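You operate a simulated robot arm through the tools that you are given. There is no shell and no other tool.

You run a simulated robot arm. Do the job below in one go: nothing can be reset, and whatever is moved stays where it is left.

## Task
Put things in order on the steel deck top. At the end: the purple brush stands on top of the orange pack; the clear white cap jar stands where the gold brass joiner stood; the gold brass joiner stands where the brown red core stood; the brown red core stands where the purple brush stood; whatever was shut is shut again. Leave all else as you found it, and nothing knocked over.

Only the result counts: the job must be done as asked and must still hold three seconds after the hand-in. Knocking over, shifting, dropping, spilling or breaking anything else fails it. Lids that push on must go on centred and level and be pressed home; caps that screw on are set level and turned clockwise until they are tight.

## Robot
A 6-joint arm with a two-finger gripper, fixed in place. Base frame: the origin is at the foot of the arm, x ahead of it, y to its left, z up; the work surface is at about z = 0. Readings come in mm, rad, newtons and seconds.
With the tool pointing down near the work surface it reaches from about 180 to 480 mm from the base axis. Its first joint turns from -1.152 to 1.152 rad. Payload 1.76 kg.
The TCP is the grasp point between the finger pads, 29 mm short of the fingertips. In the tool frame z runs along the fingers and y along their closing line. The gripper opens to 82 mm; its body begins 58 mm behind the TCP.
Orientation is that of the tool frame in the base frame, as a unit quaternion [x, y, z, w]. With the fingers straight down and closing along the base's y, the tool's x points along the base's -x, its y along +y and its z along -z.

## Interface
- The arm moves only by the tool send_rows. Its argument "deltas" is a list of rows, each a list of 7 numbers: the closure, from 0 (fully open) to 1 (shut), then the shift along the tool's x, y, z in units of 25 mm (1.0 is 25 mm), then the turn, a rotation vector about the tool's x, y, z in units of 8 degrees (1.0 is 8 degrees). In form: [[hand, dx, dy, dz, wx, wy, wz], ...]. A call has 1 to 20 rows; each row shifts and turns the commanded pose from where the row before left it, along the tool's axes as they then stand. A call with a number of a shift or a turn outside -1 to 1 is refused whole. Rows are played at 5 a second. More than 50 mm and 0.15 rad between two rows, or a gripper value outside its range, and nothing of the call is played. A pose out of reach is approached as far as the arm can. The call stops where the force on the tool passes 40 N (or 10 N more than at its start, if that is more) or the arm is blocked; 0.2 s more then pass. Each finger travels about 203.5 mm/s and halts on what it meets, pressing with about 22 N; the grip force reading is that of the motor and also rises with nothing between the fingers. The clock runs only during rows and for 0.2 s after the last one: add rows that do not move to give the fingers time. The reply holds the time, the measured pose of the TCP, the force on the tool along the base axes, the opening and the grip force, in the units named above and with some noise, with the torque about the TCP (base axes, N m) and any sound that the robot's microphone picked up, and new pictures: "pictures" is both (left out), scene, wrist or none.
- Cameras (640 x 400 px; columns grow to the right, rows downward): "scene" is fixed at [60.6, 340, 418.1]; the picture's right is [-0.70, -0.71, 0.00], its down [-0.43, 0.43, -0.79] and it looks along [0.56, -0.56, -0.61] (base axes); focal length 235 px, centre (320, 200). "wrist" rides on the gripper at [79, 4, -89] in the tool frame; the picture's right is [-0.05, 1.00, 0.00], its down [-0.71, -0.04, -0.71] and it looks along [-0.71, -0.04, 0.71] (tool axes); focal length 256 px, centre (320, 200). There is no depth. A picture from a camera that has moved, and an enlarged one, comes with that camera's place and axes in the base frame and with its lens.
- enlarge(camera, box): a new picture of the part [left, top, right, bottom] of that camera's present view, enlarged. No time passes.
- job_done(): hands the job in; it is judged then, once.

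Places have to be worked out from the pictures, the camera data and where the tool is seen. Open the gripper and draw the arm clear of the work before you hand the job in, unless the task says otherwise.

The tools are called after ">>>" as a command line: name --pt "numbers of a row" for each row, then --argument value for the rest, lists and objects as JSON in quotes. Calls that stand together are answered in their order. send_rows: Moves the arm, as the interface text tells. Its arguments: {"type":"object","properties":{"deltas":{"type":"array"},"pictures":{"type":"string","enum":["both","scene","wrist","none"]}},"required":["deltas"]} The other tools are called the same way: enlarge (camera, box) takes an enlarged picture of a part of a camera's view; job_done () hands the job in.

At the start:

```text
time: 0.0
tcp_pos: [261.6, 94.3, 279.2]
ee_rot: [0.0, 1.0, -0.001, 0.001]
wrist_force: [-0.3, 0.3, -0.3]
torque: [0.02, -0.04, 0.03]
finger_gap: 81.9
finger_force: 0.1
```

scene: 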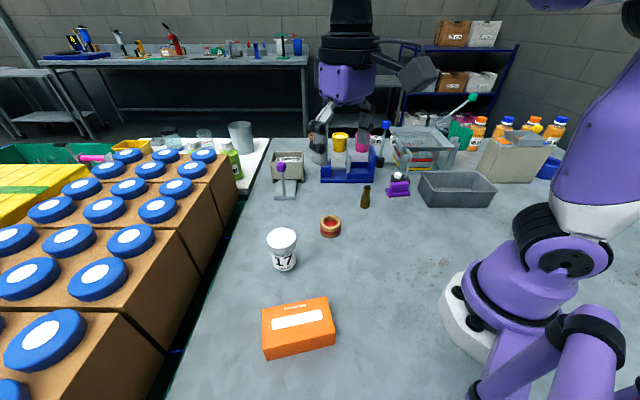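
wrist: 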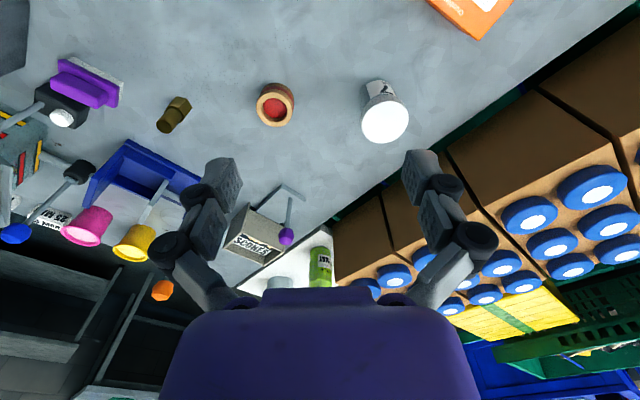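

The scene shows an orange pack, a white-capped jar, a brown/red ring, a brass piece and a purple thing beyond. I'll enlarge the views to identify each one before moving.

>>> enlarge --camera "scene" --box '[240, 120, 440, 245]'

>>> enlarge --camera "scene" --box '[230, 200, 390, 360]'

>>> enlarge --camera "wrist" --box '[0, 30, 320, 260]'

>>> enlarge --camera "scene" --box '[370, 90, 590, 230]'

```text
3.20 times, centred on (340, 182) of scene
camera zoom: at [60.6, 340.0, 418.1], right [-0.7, -0.71, 0.0], down [-0.43, 0.43, -0.79], along [0.56, -0.56, -0.61], focal length 751 px, centre (256, 256)
```

zoom: 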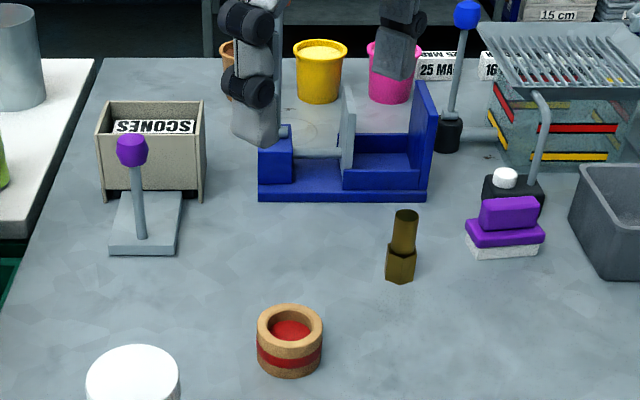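

```text
2.50 times, centred on (310, 280) of scene
camera zoom: at [60.6, 340.0, 418.1], right [-0.7, -0.71, 0.0], down [-0.43, 0.43, -0.79], along [0.56, -0.56, -0.61], focal length 587 px, centre (345, 0)
```

zoom: 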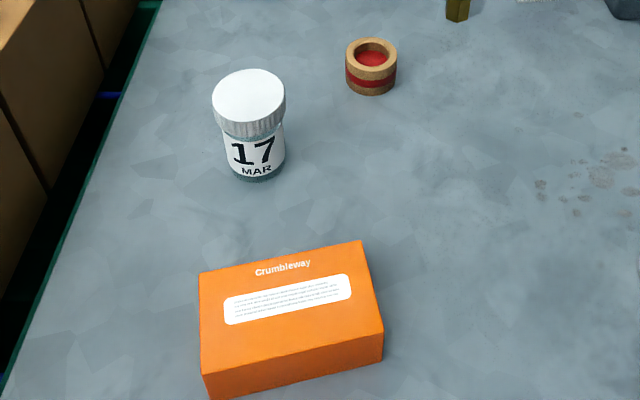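

```text
1.74 times, centred on (160, 145) of wrist
camera zoom: at [181.5, 99.2, 368.5], right [0.05, 1.0, 0.0], down [0.71, -0.04, 0.71], along [0.71, -0.04, -0.71], focal length 445 px, centre (598, 296)
```

zoom: 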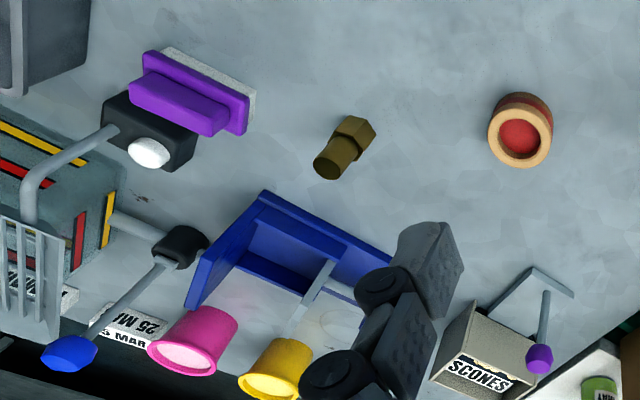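

```text
2.86 times, centred on (480, 160) of scene
camera zoom: at [60.6, 340.0, 418.1], right [-0.7, -0.71, 0.0], down [-0.43, 0.43, -0.79], along [0.56, -0.56, -0.61], focal length 671 px, centre (-137, 314)
```

zoom: 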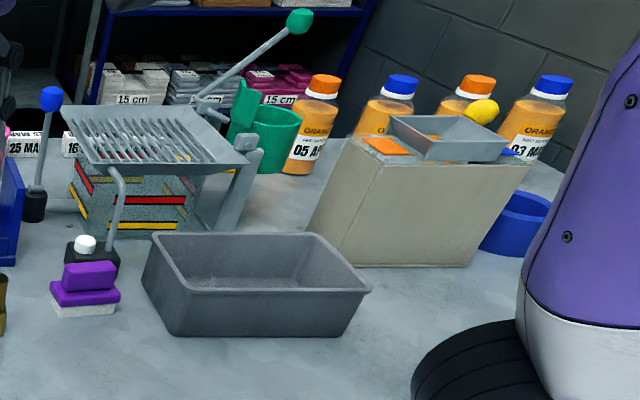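

The items are: brush (purple, about (302,-216)), joiner (about (338,-115)), core (about (335,30)), jar (about (331,178)) and pack (about (217,236)). First I'll fly high to a viewpoint above the brush and look closer with the wrist camera.

>>> send_rows --pt "0 -0.11 -0.93 0.25 0 0 0" --pt "0 -0.11 -0.93 0.25 0 0 0" --pt "0 -0.11 -0.93 0.25 0 0 0" --pt "0 -0.11 -0.93 0.25 0 0 0" --pt "0 -0.11 -0.93 0.25 0 0 0" --pt "0 -0.11 -0.93 0.25 0 0 0" --pt "0 -0.11 -0.93 0.25 0 0 0" --pt "0 -0.11 -0.93 0.25 0 0 0" --pt "0 -0.11 -0.93 0.25 0 0 0" --pt "0 -0.11 -0.93 0.25 0 0 0" --pt "0 -0.11 -0.93 0.25 0 0 0" --pt "0 -0.11 -0.93 0.25 0 0 0" --pt "0 -0.11 -0.93 0.25 0 0 0" --pt "0 0 0 0 0 0 0.9" --pt "0 0 0 0 0 0 0.9" --pt "0 0 0 0 0 0 0.9" --pt "0 0 0 0 0 0 0.9" --pt "0 0 0 0 0 0 0.84" --pt "0 0 0 0 0 0 0" --pictures "both"

```text
time: 4.0
tcp_pos: [297.3, -206.4, 199.3]
ee_rot: [0.306, 0.952, 0.0, 0.0]
wrist_force: [-0.6, -0.3, -0.1]
torque: [0.01, 0.0, 0.02]
finger_gap: 82.3
finger_force: 0.0
camera wrist: at [235.3, -157.0, 287.9], right [0.62, 0.78, 0.0], down [0.55, -0.44, 0.71], along [0.55, -0.44, -0.71], focal length 256 px, centre (320, 200)
```

scene: 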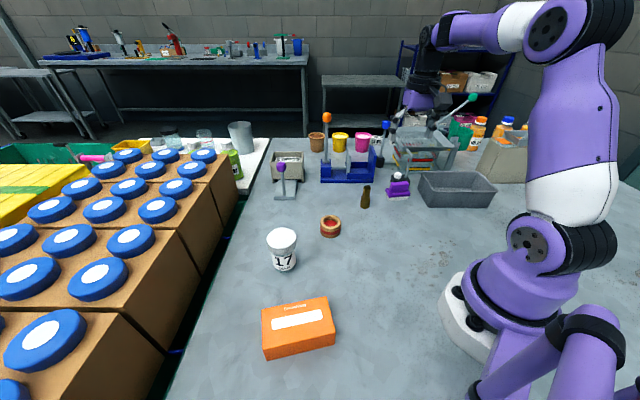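
wrist: 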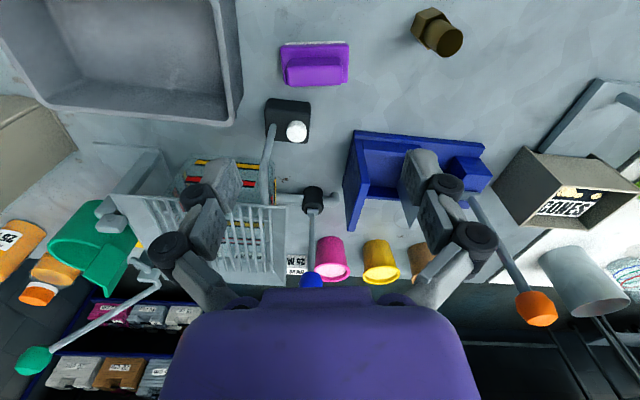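

The brush lies clear of the black base with a gap and is nearly aligned with the tool. I'll enlarge the wrist view to measure it and its neighbours.

>>> enlarge --camera "wrist" --box '[220, 10, 400, 150]'

>>> enlarge --camera "wrist" --box '[380, 0, 500, 75]'

>>> enlarge --camera "scene" --box '[340, 160, 440, 220]'

```text
2.86 times, centred on (310, 80) of wrist
camera zoom: at [235.3, -157.0, 287.9], right [0.62, 0.78, 0.0], down [0.55, -0.44, 0.71], along [0.55, -0.44, -0.71], focal length 731 px, centre (349, 543)
```

zoom: 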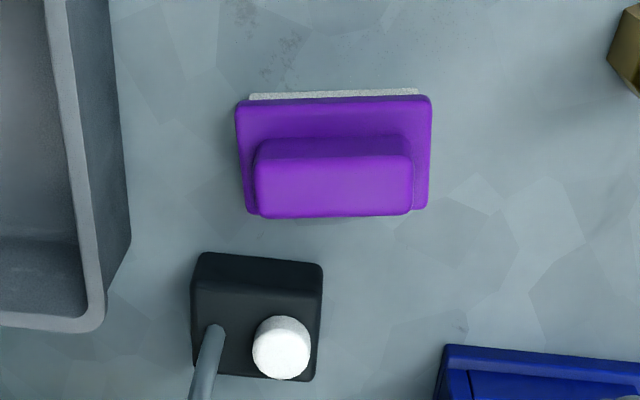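

```text
5.33 times, centred on (440, 38) of wrist
camera zoom: at [235.3, -157.0, 287.9], right [0.62, 0.78, 0.0], down [0.55, -0.44, 0.71], along [0.55, -0.44, -0.71], focal length 1365 px, centre (-320, 1067)
```

zoom: 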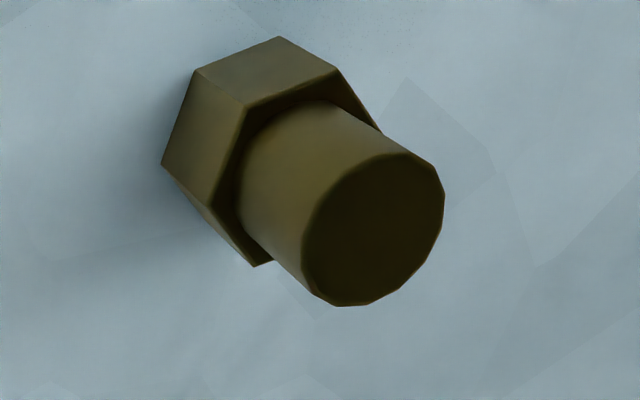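

```text
6.40 times, centred on (390, 190) of scene
camera zoom: at [60.6, 340.0, 418.1], right [-0.7, -0.71, 0.0], down [-0.43, 0.43, -0.79], along [0.56, -0.56, -0.61], focal length 1503 px, centre (-128, 264)
```

zoom: 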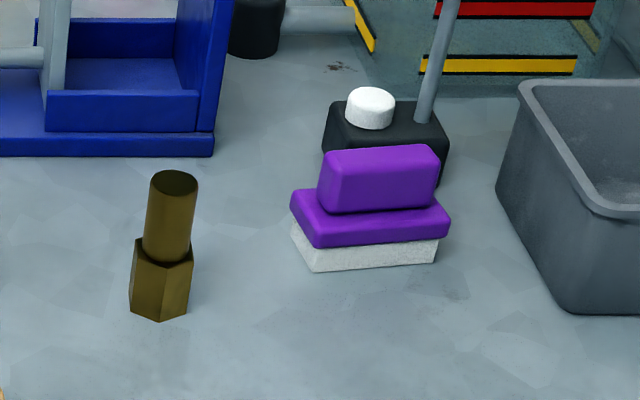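

The brush centre works out at about (298,-213), roughly 63 mm long and 46 mm tall, with tray and black base clear of its ends. I'll line up above it with the fingers slightly closed to about 74 mm and come down partway to check.

>>> send_rows --pt "0.08 -0.172 -0.186 0 0 0 0.1" --pt "0.08 0 0 0.8 0 0 0" --pt "0.08 0 0 0.8 0 0 0" --pt "0.08 0 0 0.8 0 0 0" --pt "0.08 0 0 0.8 0 0 0" --pt "0.08 0 0 0.8 0 0 0" --pt "0.08 0 0 0 0 0 0" --pictures "both"

```text
time: 5.6
tcp_pos: [298.2, -213.2, 95.8]
ee_rot: [0.311, 0.95, 0.0, 0.0]
wrist_force: [0.3, 0.2, -0.3]
torque: [0.04, -0.01, -0.01]
finger_gap: 75.6
finger_force: 0.0
camera wrist: at [236.7, -162.8, 186.0], right [0.63, 0.77, 0.0], down [0.55, -0.45, 0.71], along [0.55, -0.45, -0.71], focal length 256 px, centre (320, 200)
```

scene: 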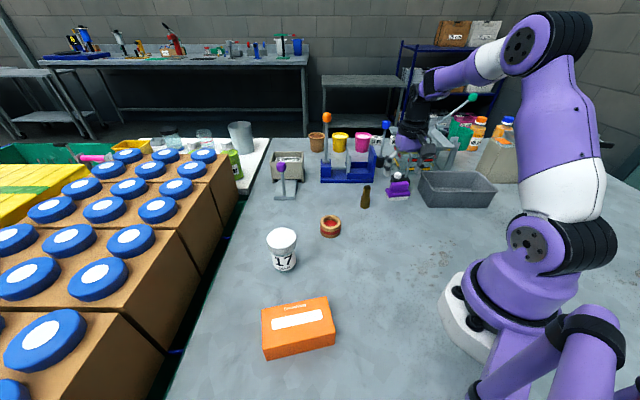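
wrist: 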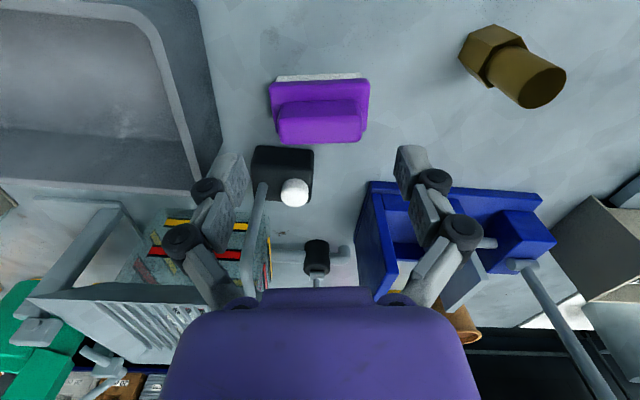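

The measured offset from the TCP to the brush is within about 1.5 mm, and the knuckles clear the tray rim by around 20 mm. I'll descend so the tips straddle the slab ends, then close.

>>> send_rows --pt "0.08 -0.03 0 0.8 0 0 0" --pt "0.08 0 0 0.8 0 0 0" --pt "0.08 0 0 0.5 0 0 0" --pt "0.08 0 0 0.3 0 0 0" --pt "0.08 0 0 0 0 0 0" --pictures "wrist"

```text
time: 6.8
tcp_pos: [299.4, -212.4, 37.3]
ee_rot: [0.311, 0.95, 0.001, 0.001]
wrist_force: [0.3, -0.5, -0.3]
torque: [0.04, 0.0, 0.01]
finger_gap: 75.5
finger_force: 0.1
camera wrist: at [237.9, -162.2, 127.6], right [0.63, 0.77, 0.0], down [0.55, -0.45, 0.71], along [0.55, -0.45, -0.71], focal length 256 px, centre (320, 200)
```

wrist: 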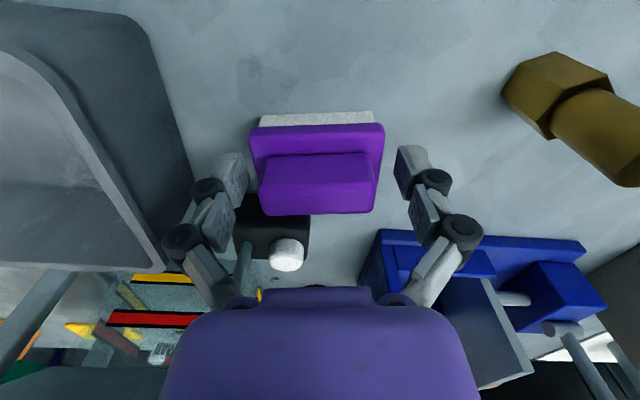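

The fingers straddle the brush evenly with tips at about z=8. I'll lower 3 mm more and close on it.

>>> send_rows --pt "0.08 0 0 0.12 0 0 0" --pt "0.08 0 0 0 0 0 0" --pt "0.3 0 0 0 0 0 0" --pt "0.6 0 0 0 0 0 0" --pt "1 0 0 0 0 0 0" --pt "1 0 0 0 0 0 0" --pictures "wrist"

```text
time: 8.2
tcp_pos: [298.8, -212.2, 34.2]
ee_rot: [0.311, 0.95, -0.001, 0.001]
wrist_force: [-1.4, 0.5, 8.7]
torque: [0.04, 0.11, 0.0]
finger_gap: 63.4
finger_force: 21.9
camera wrist: at [237.4, -162.2, 124.9], right [0.63, 0.77, 0.0], down [0.55, -0.45, 0.71], along [0.55, -0.45, -0.71], focal length 256 px, centre (320, 200)
```

wrist: 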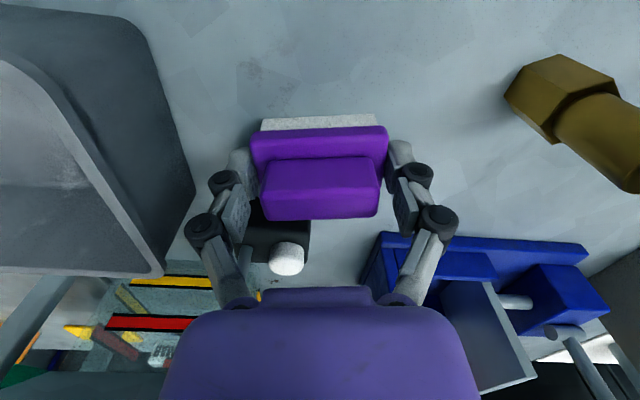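

Grip is solid: opening 63.4 mm matches the slab length, with about 22 N. I'll lift straight up and check that the brush comes with it.

>>> send_rows --pt "1 0 0 -0.2 0 0 0" --pt "1 0 0 -0.5 0 0 0" --pt "1 0 0 -0.9 0 0 0" --pt "1 0 0 -0.9 0 0 0" --pt "1 0 0 -0.9 0 0 0" --pt "1 0 0 -0.8 0 0 0" --pt "1 0 0 0 0 0 0" --pictures "both"

```text
time: 9.8
tcp_pos: [299.2, -214.3, 140.8]
ee_rot: [0.312, 0.95, 0.0, 0.0]
wrist_force: [-0.5, -0.2, 0.1]
torque: [-0.03, 0.01, -0.05]
finger_gap: 63.1
finger_force: 21.5
camera wrist: at [237.9, -163.6, 230.5], right [0.63, 0.77, 0.0], down [0.55, -0.45, 0.71], along [0.55, -0.45, -0.71], focal length 256 px, centre (320, 200)
```

scene: 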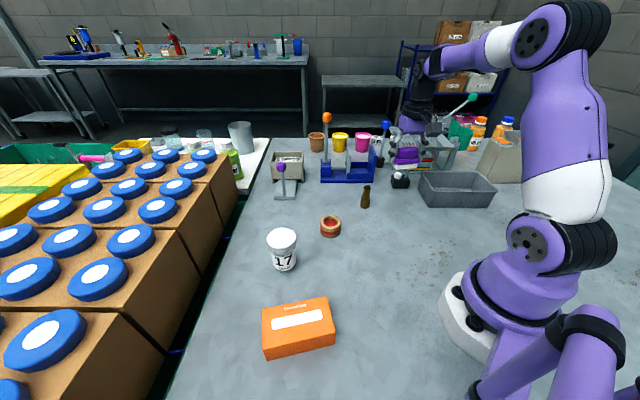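
wrist: 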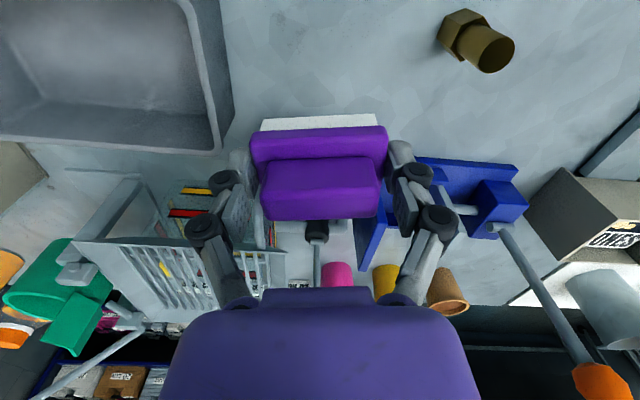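

The brush is lifted cleanly. Now I carry it at constant height and orientation across to above the pack.

>>> send_rows --pt "1 0.4 0.38 0 0 0 0" --pt "1 0.68 0.64 0 0 0 0" --pt "1 0.68 0.64 0 0 0 0" --pt "1 0.68 0.64 0 0 0 0" --pt "1 0.68 0.64 0 0 0 0" --pt "1 0.68 0.64 0 0 0 0" --pt "1 0.68 0.64 0 0 0 0" --pt "1 0.68 0.64 0 0 0 0" --pt "1 0.68 0.64 0 0 0 0" --pt "1 0.68 0.64 0 0 0 0" --pt "1 0.68 0.64 0 0 0 0" --pt "1 0.68 0.64 0 0 0 0" --pt "1 0.68 0.64 0 0 0 0" --pt "1 0.68 0.64 0 0 0 0" --pt "1 0.68 0.64 0 0 0 0" --pt "1 0.68 0.64 0 0 0 0" --pt "1 0.68 0.64 0 0 0 0" --pt "1 0.68 0.64 0 0 0 0" --pt "1 0.68 0.64 0 0 0 0" --pt "1 0.66 0.66 0 0 0 0" --pictures "both"

```text
time: 14.0
tcp_pos: [216.4, 238.1, 140.4]
ee_rot: [0.312, 0.95, 0.001, 0.0]
wrist_force: [-0.5, 1.6, -0.5]
torque: [0.02, 0.0, 0.01]
finger_gap: 63.2
finger_force: 22.0
camera wrist: at [155.5, 288.4, 231.0], right [0.63, 0.77, 0.0], down [0.55, -0.45, 0.71], along [0.55, -0.45, -0.71], focal length 256 px, centre (320, 200)
```

scene: 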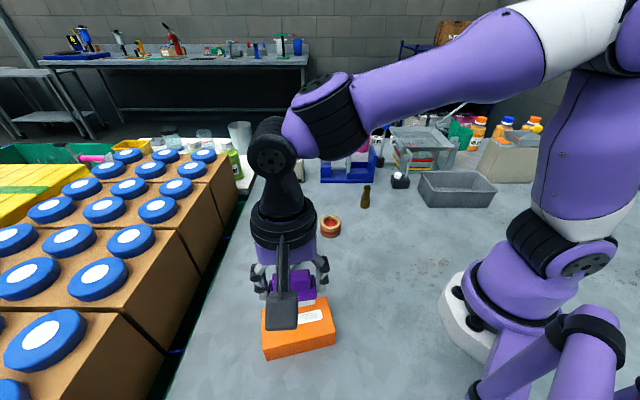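
wrist: 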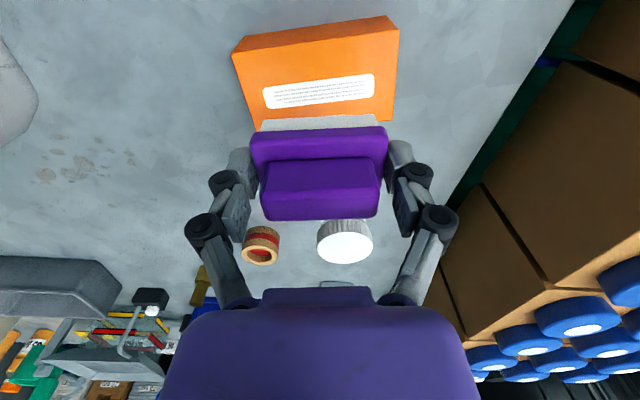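

The orientation held and the pack is visible above the brush in the wrist view. I'll enlarge to measure the pack's corners, including its visible height.

>>> enlarge --camera "wrist" --box '[210, 0, 420, 131]'

>>> enlarge --camera "scene" --box '[230, 230, 370, 370]'

```text
3.05 times, centred on (315, 66) of wrist
camera zoom: at [155.5, 288.4, 231.0], right [0.63, 0.77, 0.0], down [0.55, -0.45, 0.71], along [0.55, -0.45, -0.71], focal length 780 px, centre (335, 610)
```

zoom: 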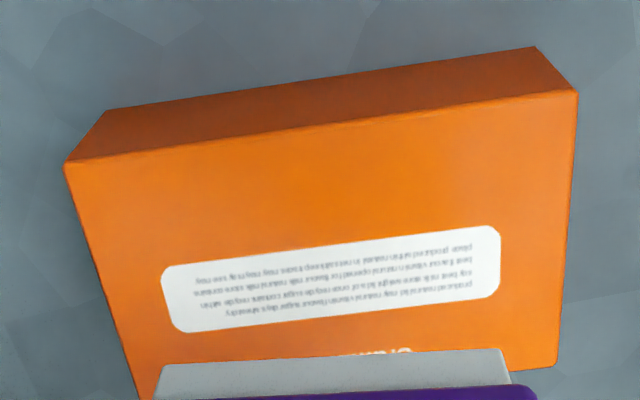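

```text
2.86 times, centred on (300, 300) of scene
camera zoom: at [60.6, 340.0, 418.1], right [-0.7, -0.71, 0.0], down [-0.43, 0.43, -0.79], along [0.56, -0.56, -0.61], focal length 671 px, centre (377, -86)
```

zoom: 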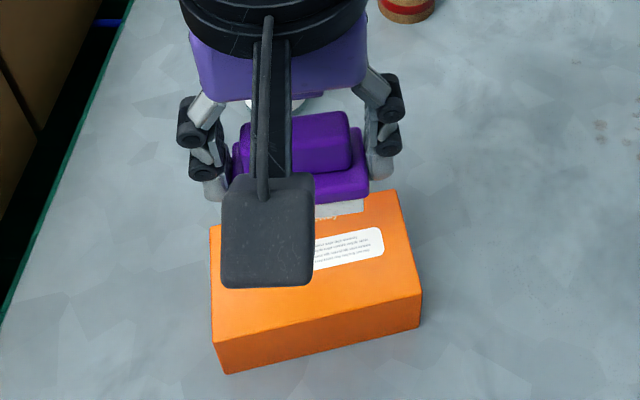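

The pack is about 44 mm tall with its centre near (212.5,241) and long axis 4° off the tool. I'll shift 5 mm, trim the yaw and descend to just above contact.

>>> send_rows --pt "1 0.196 0 0 0 0 0" --pt "1 0 0 0 0 0 -0.53" --pt "1 0 0 0.7 0 0 0" --pt "1 0 0 0.7 0 0 0" --pt "1 0 0 0.5 0 0 0" --pt "1 0 0 0.15 0 0 0" --pt "1 0 0 0 0 0 0" --pictures "both"

```text
time: 15.6
tcp_pos: [214.0, 237.9, 88.9]
ee_rot: [0.277, 0.961, 0.0, 0.0]
wrist_force: [-0.4, 0.0, -0.7]
torque: [0.0, 0.01, 0.01]
finger_gap: 63.3
finger_force: 21.9
camera wrist: at [148.1, 284.6, 178.0], right [0.58, 0.82, 0.0], down [0.58, -0.41, 0.71], along [0.58, -0.41, -0.71], focal length 256 px, centre (320, 200)
```

scene: 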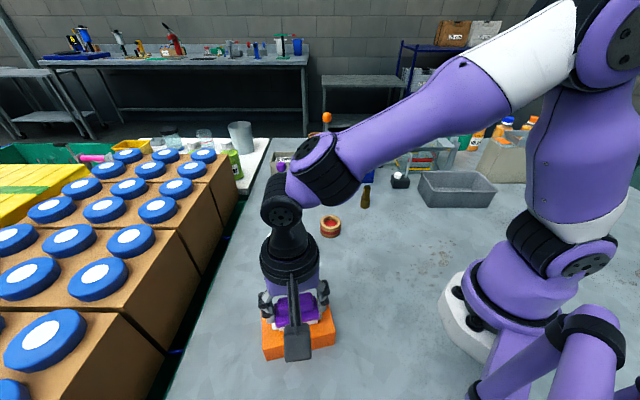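
wrist: 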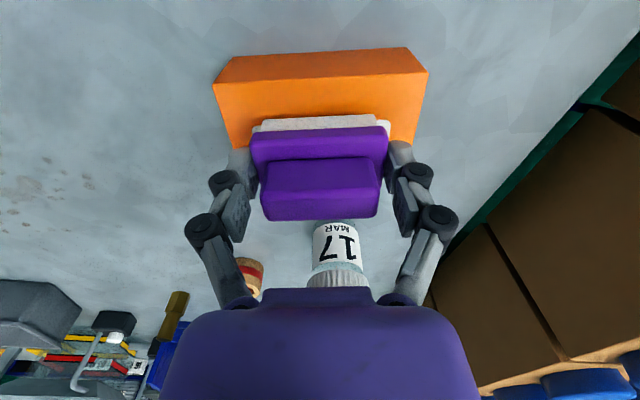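

The brush is centred over the pack within about 2 mm. I'll descend slowly toward the expected contact at z≈78 and watch the force.

>>> send_rows --pt "1 0 0 0.2 0 0 0" --pt "1 0 0 0.08 0 0 0" --pt "1 0 0 0.06 0 0 0" --pt "1 0 0 0 0 0 0" --pictures "wrist"

>>> enlarge --camera "scene" --box '[240, 270, 350, 370]'

```text
time: 16.6
tcp_pos: [213.7, 238.2, 79.8]
ee_rot: [0.276, 0.961, 0.001, 0.0]
wrist_force: [-0.5, -1.5, 7.5]
torque: [-0.09, 0.02, 0.02]
finger_gap: 63.3
finger_force: 22.4
camera wrist: at [148.0, 284.8, 169.9], right [0.58, 0.82, 0.0], down [0.58, -0.41, 0.71], along [0.58, -0.41, -0.71], focal length 256 px, centre (320, 200)
```

wrist: 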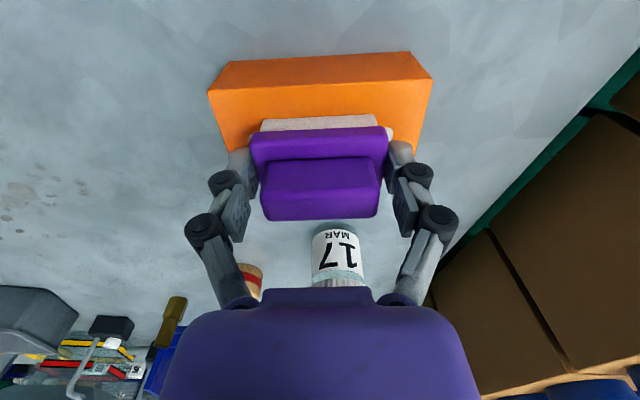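

```text
4.00 times, centred on (295, 320) of scene
camera zoom: at [60.6, 340.0, 418.1], right [-0.7, -0.71, 0.0], down [-0.43, 0.43, -0.79], along [0.56, -0.56, -0.61], focal length 939 px, centre (420, -280)
```

zoom: 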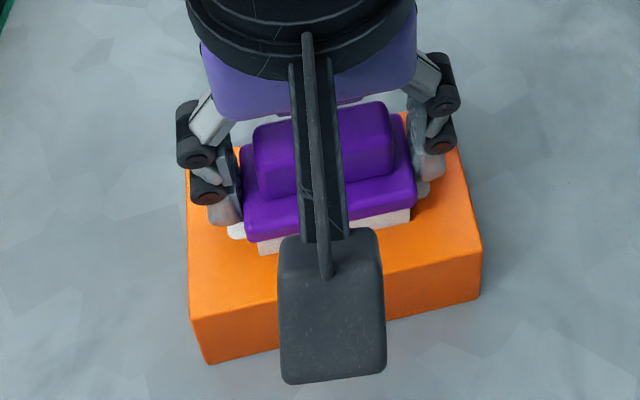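

Contact reads about 7.5 N at z≈80, so the brush rests on the pack. I'll ease off slightly, open the fingers and rise straight up.

>>> send_rows --pt "1 0 0 -0.02 0 0 0" --pt "0.15 0 0 0 0 0 0" --pt "0.06 0 0 0 0 0 0" --pt "0.06 0 0 0 0 0 0" --pt "0.06 0 0 -0.3 0 0 0" --pt "0.06 0 0 -0.8 0 0 0" --pt "0.06 0 0 -0.9 0 0 0" --pt "0.06 0 0 -0.9 0 0 0" --pt "0.06 0 0 0 0 0 0" --pictures "both"

```text
time: 18.6
tcp_pos: [213.1, 241.1, 152.8]
ee_rot: [0.277, 0.961, 0.001, 0.001]
wrist_force: [0.6, 1.0, 0.5]
torque: [0.01, -0.03, 0.0]
finger_gap: 77.3
finger_force: 0.1
camera wrist: at [148.7, 286.3, 242.8], right [0.58, 0.82, 0.0], down [0.58, -0.41, 0.71], along [0.58, -0.41, -0.71], focal length 256 px, centre (320, 200)
```

scene: 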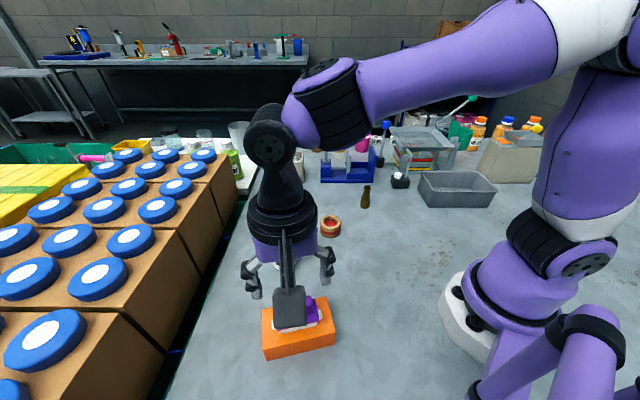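
wrist: 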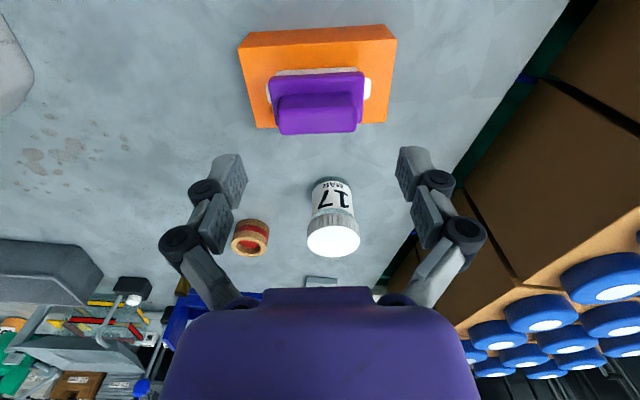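

The brush stands level on the pack. Next I go above the core (about (335,30)) keeping this orientation, and measure it from close range.

>>> send_rows --pt "0.0 -0.5 -0.26 0 0 0 0" --pt "0.0 -0.81 -0.43 0 0 0 0" --pt "0.0 -0.81 -0.43 0 0 0 0" --pt "0.0 -0.81 -0.43 0 0 0 0" --pt "0.0 -0.81 -0.43 0 0 0 0" --pt "0.0 -0.81 -0.43 0 0 0 0" --pt "0.0 -0.81 -0.43 0 0 0 0" --pt "0.0 -0.81 -0.43 0 0 0 0" --pt "0.0 -0.81 -0.43 0 0 0 0" --pt "0.0 -0.81 -0.43 0 0 0 0" --pt "0.0 -0.83 -0.42 0 0 0 0" --pt "0.0 0 0 0.5 0 0 0.4" --pt "0.0 0 0 0.3 0 0 0" --pt "0.0 0 0 0 0 0 0" --pictures "both"

```text
time: 21.6
tcp_pos: [333.2, 28.8, 131.6]
ee_rot: [0.303, 0.953, 0.0, 0.0]
wrist_force: [0.2, -0.2, 0.1]
torque: [-0.02, 0.0, 0.01]
finger_gap: 82.1
finger_force: 0.1
camera wrist: at [271.7, 77.8, 222.6], right [0.62, 0.78, 0.0], down [0.55, -0.44, 0.71], along [0.55, -0.44, -0.71], focal length 256 px, centre (320, 200)
```

scene: 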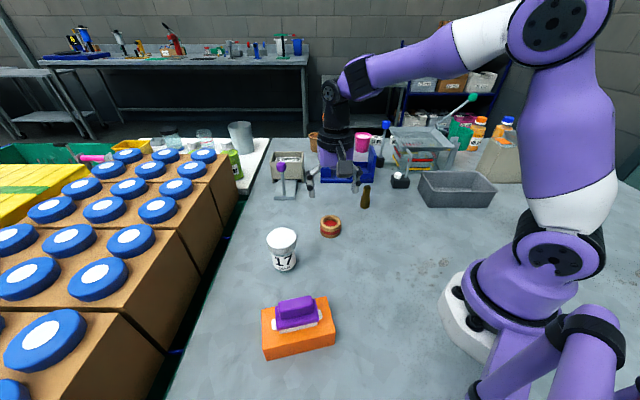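
wrist: 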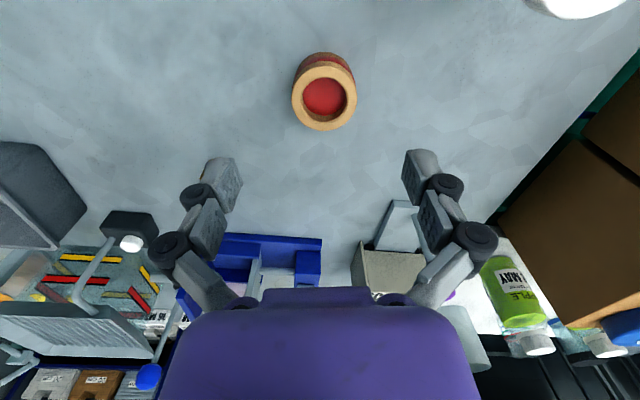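

>>> enlarge --camera "wrist" --box '[260, 30, 390, 145]'

>>> enlarge --camera "scene" --box '[300, 200, 360, 250]'

>>> enlarge --camera "scene" --box '[240, 280, 350, 370]'

```text
3.48 times, centred on (325, 88) of wrist
camera zoom: at [271.7, 77.8, 222.6], right [0.62, 0.78, 0.0], down [0.55, -0.44, 0.71], along [0.55, -0.44, -0.71], focal length 890 px, centre (303, 591)
```

zoom: 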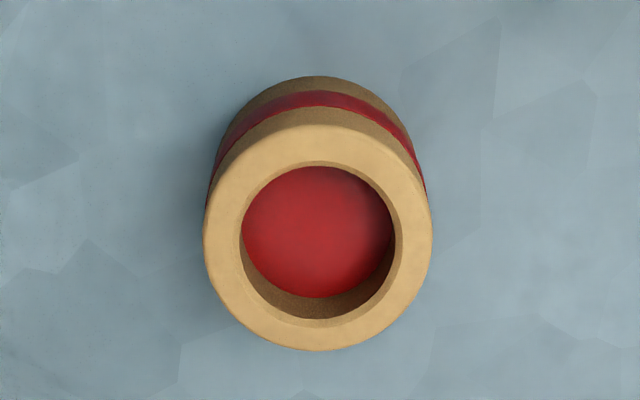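

```text
8.00 times, centred on (330, 225) of scene
camera zoom: at [60.6, 340.0, 418.1], right [-0.7, -0.71, 0.0], down [-0.43, 0.43, -0.79], along [0.56, -0.56, -0.61], focal length 1878 px, centre (240, 0)
```

zoom: 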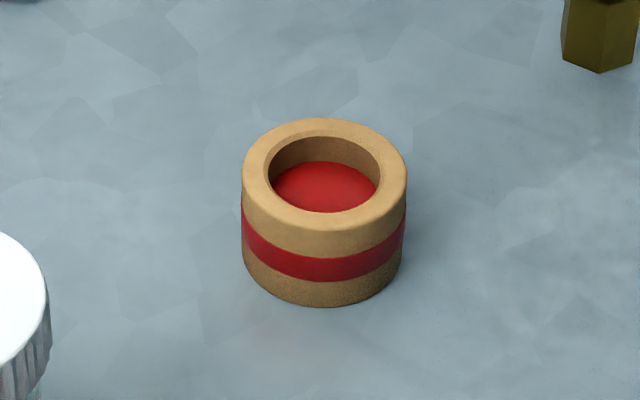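

```text
4.44 times, centred on (295, 325) of scene
camera zoom: at [60.6, 340.0, 418.1], right [-0.7, -0.71, 0.0], down [-0.43, 0.43, -0.79], along [0.56, -0.56, -0.61], focal length 1044 px, centre (431, -356)
```

zoom: 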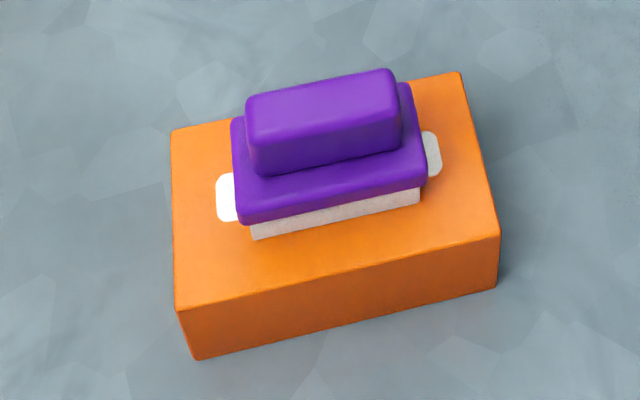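

The core measures about 49 mm across and 34 mm tall, with its centre near (339,29). I'll shift 5 mm and descend partway for a final check.

>>> send_rows --pt "0.0 -0.19 0.14 0 0 0 0" --pt "0.0 0 0 0.8 0 0 0" --pt "0.0 0 0 0.8 0 0 0" --pt "0.0 0 0 0.5 0 0 0" --pt "0.0 0 0 0 0 0 0" --pictures "wrist"

```text
time: 22.8
tcp_pos: [339.9, 28.9, 80.9]
ee_rot: [0.304, 0.953, 0.0, 0.0]
wrist_force: [-0.2, -0.1, 0.4]
torque: [0.02, 0.01, -0.01]
finger_gap: 82.1
finger_force: 0.0
camera wrist: at [277.3, 78.4, 171.0], right [0.62, 0.78, 0.0], down [0.55, -0.44, 0.71], along [0.55, -0.44, -0.71], focal length 256 px, centre (320, 200)
```

wrist: 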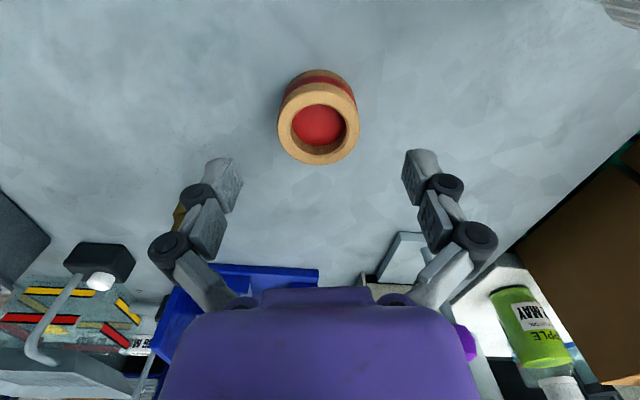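

>>> enlarge --camera "wrist" --box '[250, 50, 390, 180]'

```text
3.08 times, centred on (320, 115) of wrist
camera zoom: at [277.3, 78.4, 171.0], right [0.62, 0.78, 0.0], down [0.55, -0.44, 0.71], along [0.55, -0.44, -0.71], focal length 788 px, centre (320, 462)
```

zoom: 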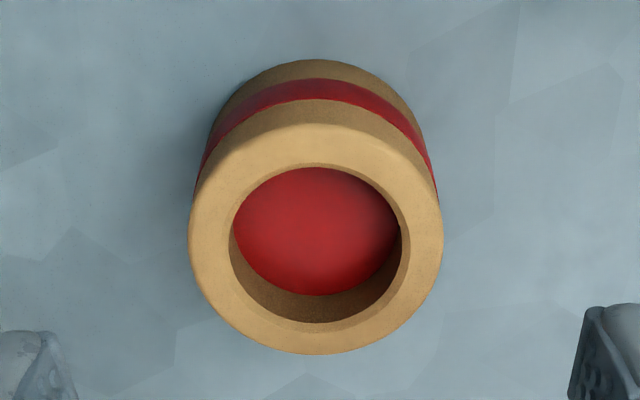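

The core is aligned with the TCP within 1 mm; its spot is (339.5, 28.8). I'll descend to z≈34 and grip.

>>> send_rows --pt "0.0 0 0 0.7 0 0 0" --pt "0.0 0 0 0.7 0 0 0" --pt "0.0 0 0 0.4 0 0 0" --pt "0.0 0 0 0 0 0 0" --pt "0.2 0 0 0 0 0 0" --pt "0.4 0 0 0 0 0 0" --pt "0.7 0 0 0 0 0 0" --pt "1 0 0 0 0 0 0" --pt "1 0 0 0 0 0 0" --pictures "wrist"

```text
time: 24.8
tcp_pos: [339.2, 27.2, 35.5]
ee_rot: [0.303, 0.953, 0.0, 0.0]
wrist_force: [-2.8, 0.9, 6.4]
torque: [-0.01, 0.06, 0.02]
finger_gap: 49.0
finger_force: 22.0
camera wrist: at [276.9, 77.4, 126.0], right [0.62, 0.78, 0.0], down [0.55, -0.44, 0.71], along [0.55, -0.44, -0.71], focal length 256 px, centre (320, 200)
```

wrist: 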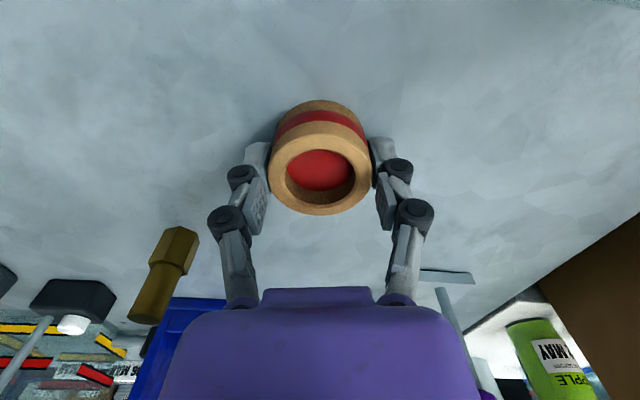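

Grip on the core: 49.0 mm, 22 N. Lifting straight up.

>>> send_rows --pt "1 0 0 -0.2 0 0 0" --pt "1 0 0 -0.6 0 0 0" --pt "1 0 0 -0.9 0 0 0" --pt "1 0 0 -0.9 0 0 0" --pt "1 0 0 -0.9 0 0 0" --pt "1 0 0 -0.6 0 0 0" --pt "1 0 0 0 0 0 0" --pictures "both"

```text
time: 26.4
tcp_pos: [341.1, 28.5, 138.9]
ee_rot: [0.303, 0.953, 0.001, 0.0]
wrist_force: [-0.1, 0.2, -0.1]
torque: [-0.01, -0.02, -0.03]
finger_gap: 48.7
finger_force: 22.0
camera wrist: at [278.2, 77.7, 228.3], right [0.62, 0.78, 0.0], down [0.55, -0.44, 0.71], along [0.55, -0.44, -0.71], focal length 256 px, centre (320, 200)
```

scene: 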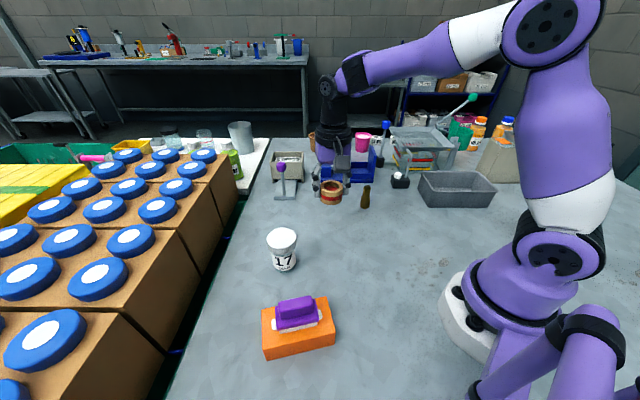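
wrist: 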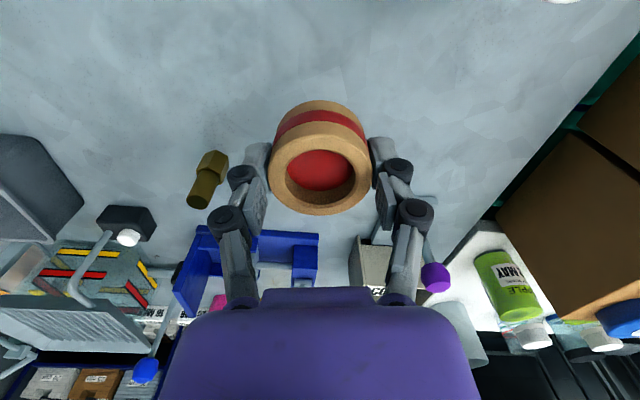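

The core came up cleanly. Now I carry it at this height to above the brush's old spot (299,-213.5).

>>> send_rows --pt "1 -0.19 -0.4 0 0 0 0" --pt "1 -0.36 -0.75 0 0 0 0" --pt "1 -0.36 -0.75 0 0 0 0" --pt "1 -0.36 -0.75 0 0 0 0" --pt "1 -0.36 -0.75 0 0 0 0" --pt "1 -0.36 -0.75 0 0 0 0" --pt "1 -0.36 -0.75 0 0 0 0" --pt "1 -0.36 -0.75 0 0 0 0" --pt "1 -0.36 -0.75 0 0 0 0" --pt "1 -0.36 -0.75 0 0 0 0" --pt "1 -0.36 -0.75 0 0 0 0" --pt "1 -0.36 -0.75 0 0 0 0" --pt "1 -0.1 -0.2 0 0 0 0" --pt "1 0 0 0 0 0 0" --pictures "both"

```text
time: 29.4
tcp_pos: [299.0, -215.3, 138.8]
ee_rot: [0.304, 0.953, 0.0, 0.0]
wrist_force: [-0.9, 0.1, -0.3]
torque: [-0.01, -0.03, -0.01]
finger_gap: 48.9
finger_force: 22.0
camera wrist: at [236.6, -165.5, 228.6], right [0.62, 0.78, 0.0], down [0.55, -0.44, 0.71], along [0.55, -0.44, -0.71], focal length 256 px, centre (320, 200)
```

scene: 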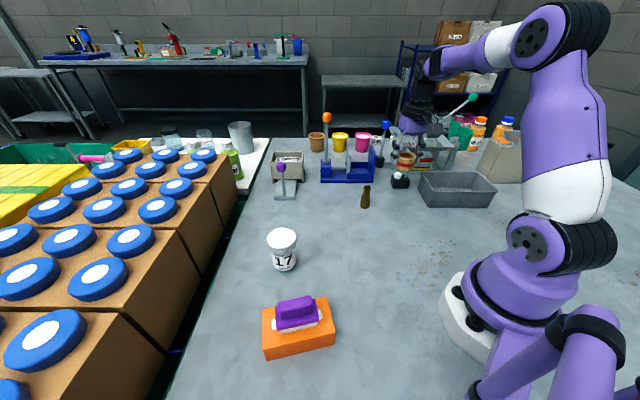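
wrist: 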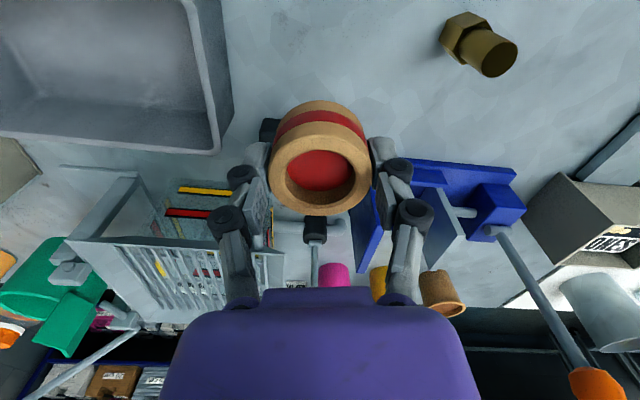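

The core is above the brush spot within 2 mm and the surroundings look clear. I'll nudge 1.5 mm and descend to just above the table.

>>> send_rows --pt "1 0.035 0.05 0 0 0 0" --pt "1 0 0 0.8 0 0 0" --pt "1 0 0 0.8 0 0 0" --pt "1 0 0 0.8 0 0 0" --pt "1 0 0 0.8 0 0 0" --pt "1 0 0 0.6 0 0 0" --pt "1 0 0 0 0 0 0" --pictures "both"

```text
time: 31.0
tcp_pos: [298.2, -212.4, 42.7]
ee_rot: [0.304, 0.953, 0.0, 0.0]
wrist_force: [0.6, 0.2, 0.6]
torque: [-0.04, -0.01, -0.01]
finger_gap: 48.8
finger_force: 22.3
camera wrist: at [237.0, -162.7, 132.7], right [0.62, 0.78, 0.0], down [0.55, -0.44, 0.71], along [0.55, -0.44, -0.71], focal length 256 px, centre (320, 200)
```

scene: 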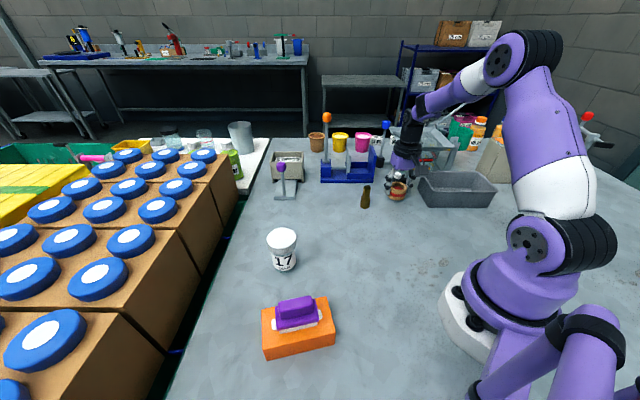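
wrist: 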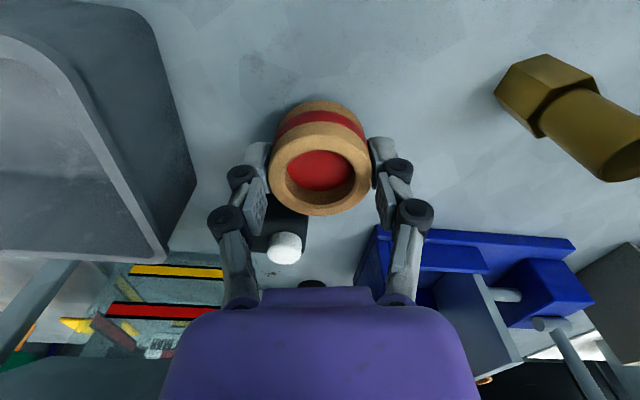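

Now 7 mm above expected contact; lowering in small steps and watching force.

>>> send_rows --pt "1 -0.04 0 0.16 0 0 0" --pt "1 0 0 0.08 0 0 0" --pt "1 0 0 0.06 0 0 0" --pt "1 0 0 0 0 0 0" --pictures "wrist"

```text
time: 32.0
tcp_pos: [299.4, -213.5, 35.8]
ee_rot: [0.304, 0.953, 0.0, 0.0]
wrist_force: [-4.0, 4.4, 14.9]
torque: [0.14, 0.16, 0.05]
finger_gap: 49.0
finger_force: 22.5
camera wrist: at [237.4, -164.1, 125.9], right [0.62, 0.78, 0.0], down [0.55, -0.44, 0.71], along [0.56, -0.44, -0.71], focal length 256 px, centre (320, 200)
```

wrist: 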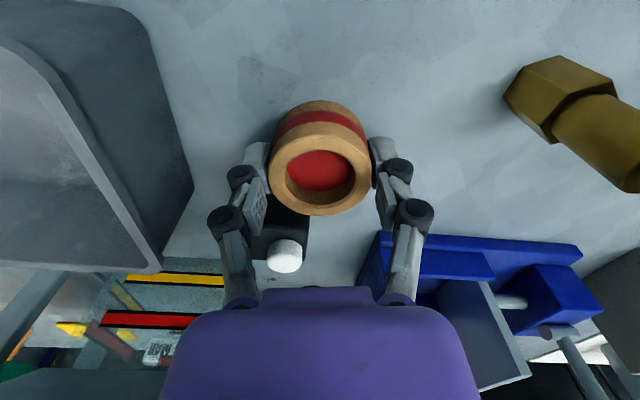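

It's seated (about 15 N). I'll ease up half a millimetre, open moderately and rise.

>>> send_rows --pt "1 0 0 -0.03 0 0 0" --pt "0.35 0 0 0 0 0 0" --pt "0.2 0 0 0 0 0 0" --pt "0.1 0 0 0 0 0 0" --pt "0.1 0 0 -0.3 0 0 0" --pt "0.1 0 0 -0.8 0 0 0" --pt "0.1 0 0 -0.9 0 0 0" --pt "0.1 0 0 -0.9 0 0 0" --pt "0.1 0 0 -0.9 0 0 0" --pt "0.1 0 0 0 0 0 0" --pictures "both"

```text
time: 34.2
tcp_pos: [298.9, -212.7, 132.4]
ee_rot: [0.303, 0.953, -0.001, 0.0]
wrist_force: [-0.6, -0.4, -0.8]
torque: [0.02, 0.01, -0.01]
finger_gap: 73.8
finger_force: 0.0
camera wrist: at [237.1, -162.9, 222.0], right [0.62, 0.78, 0.0], down [0.55, -0.44, 0.71], along [0.55, -0.44, -0.71], focal length 256 px, centre (320, 200)
```

scene: 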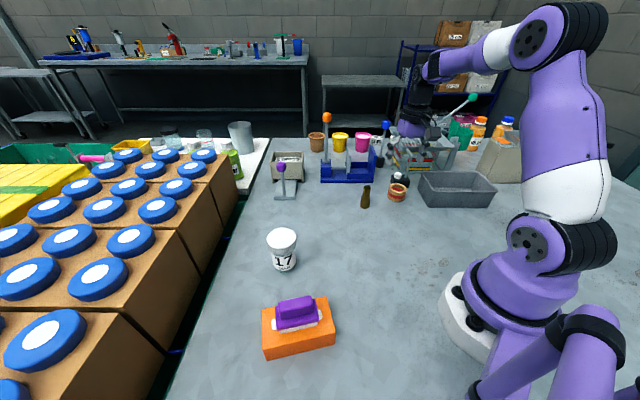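
wrist: 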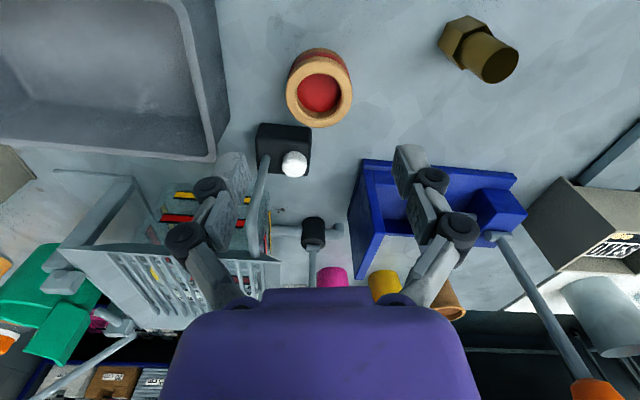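

The core stands in the brush's old spot. Next I go above the joiner (about (337,-113)) to measure it.

>>> send_rows --pt "0.1 0.1 0.4 -0.2 0 0 0" --pt "0.1 0.22 0.92 -0.2 0 0 0" --pt "0.1 0.22 0.92 0 0 0 0" --pt "0.1 0.22 0.92 0 0 0 0" --pt "0.1 0.22 0.93 0 0 0 0" --pt "0.1 0 0 0 0 0 0" --pictures "both"

```text
time: 35.6
tcp_pos: [338.6, -116.9, 142.2]
ee_rot: [0.303, 0.953, 0.001, 0.0]
wrist_force: [-0.2, 0.3, 0.2]
torque: [0.0, -0.03, -0.01]
finger_gap: 74.0
finger_force: 0.0
camera wrist: at [276.4, -67.0, 231.4], right [0.62, 0.78, 0.0], down [0.55, -0.44, 0.71], along [0.55, -0.44, -0.71], focal length 256 px, centre (320, 200)
```

scene: 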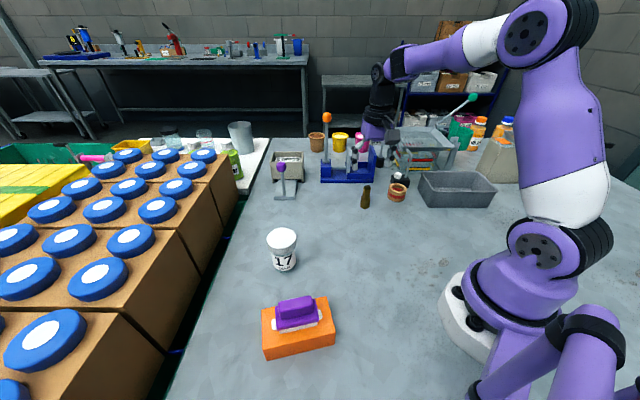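
wrist: 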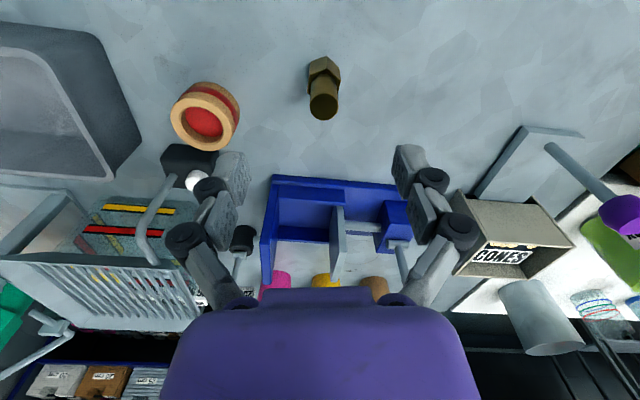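

>>> enlarge --camera "wrist" --box '[280, 40, 370, 135]'

>>> enlarge --camera "scene" --box '[340, 160, 430, 220]'

```text
4.21 times, centred on (325, 88) of wrist
camera zoom: at [276.4, -67.0, 231.4], right [0.62, 0.78, 0.0], down [0.55, -0.44, 0.71], along [0.55, -0.44, -0.71], focal length 1078 px, centre (299, 674)
```

zoom: 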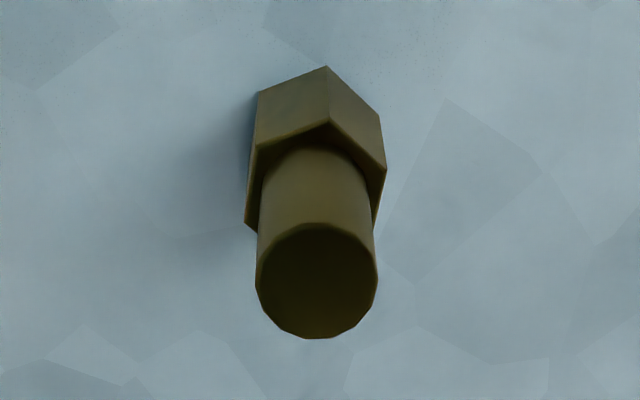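

```text
6.67 times, centred on (385, 190) of scene
camera zoom: at [60.6, 340.0, 418.1], right [-0.7, -0.71, 0.0], down [-0.43, 0.43, -0.79], along [0.56, -0.56, -0.61], focal length 1565 px, centre (-113, 267)
```

zoom: 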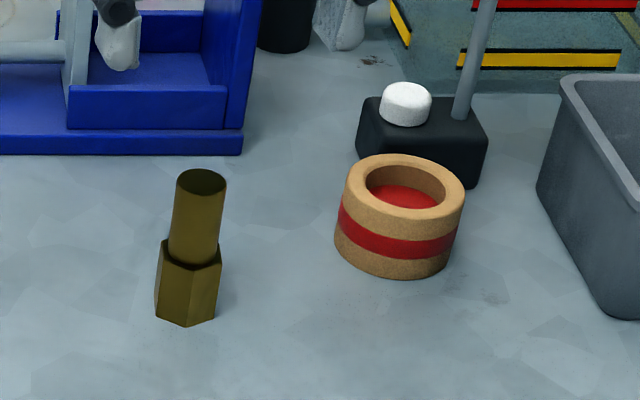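

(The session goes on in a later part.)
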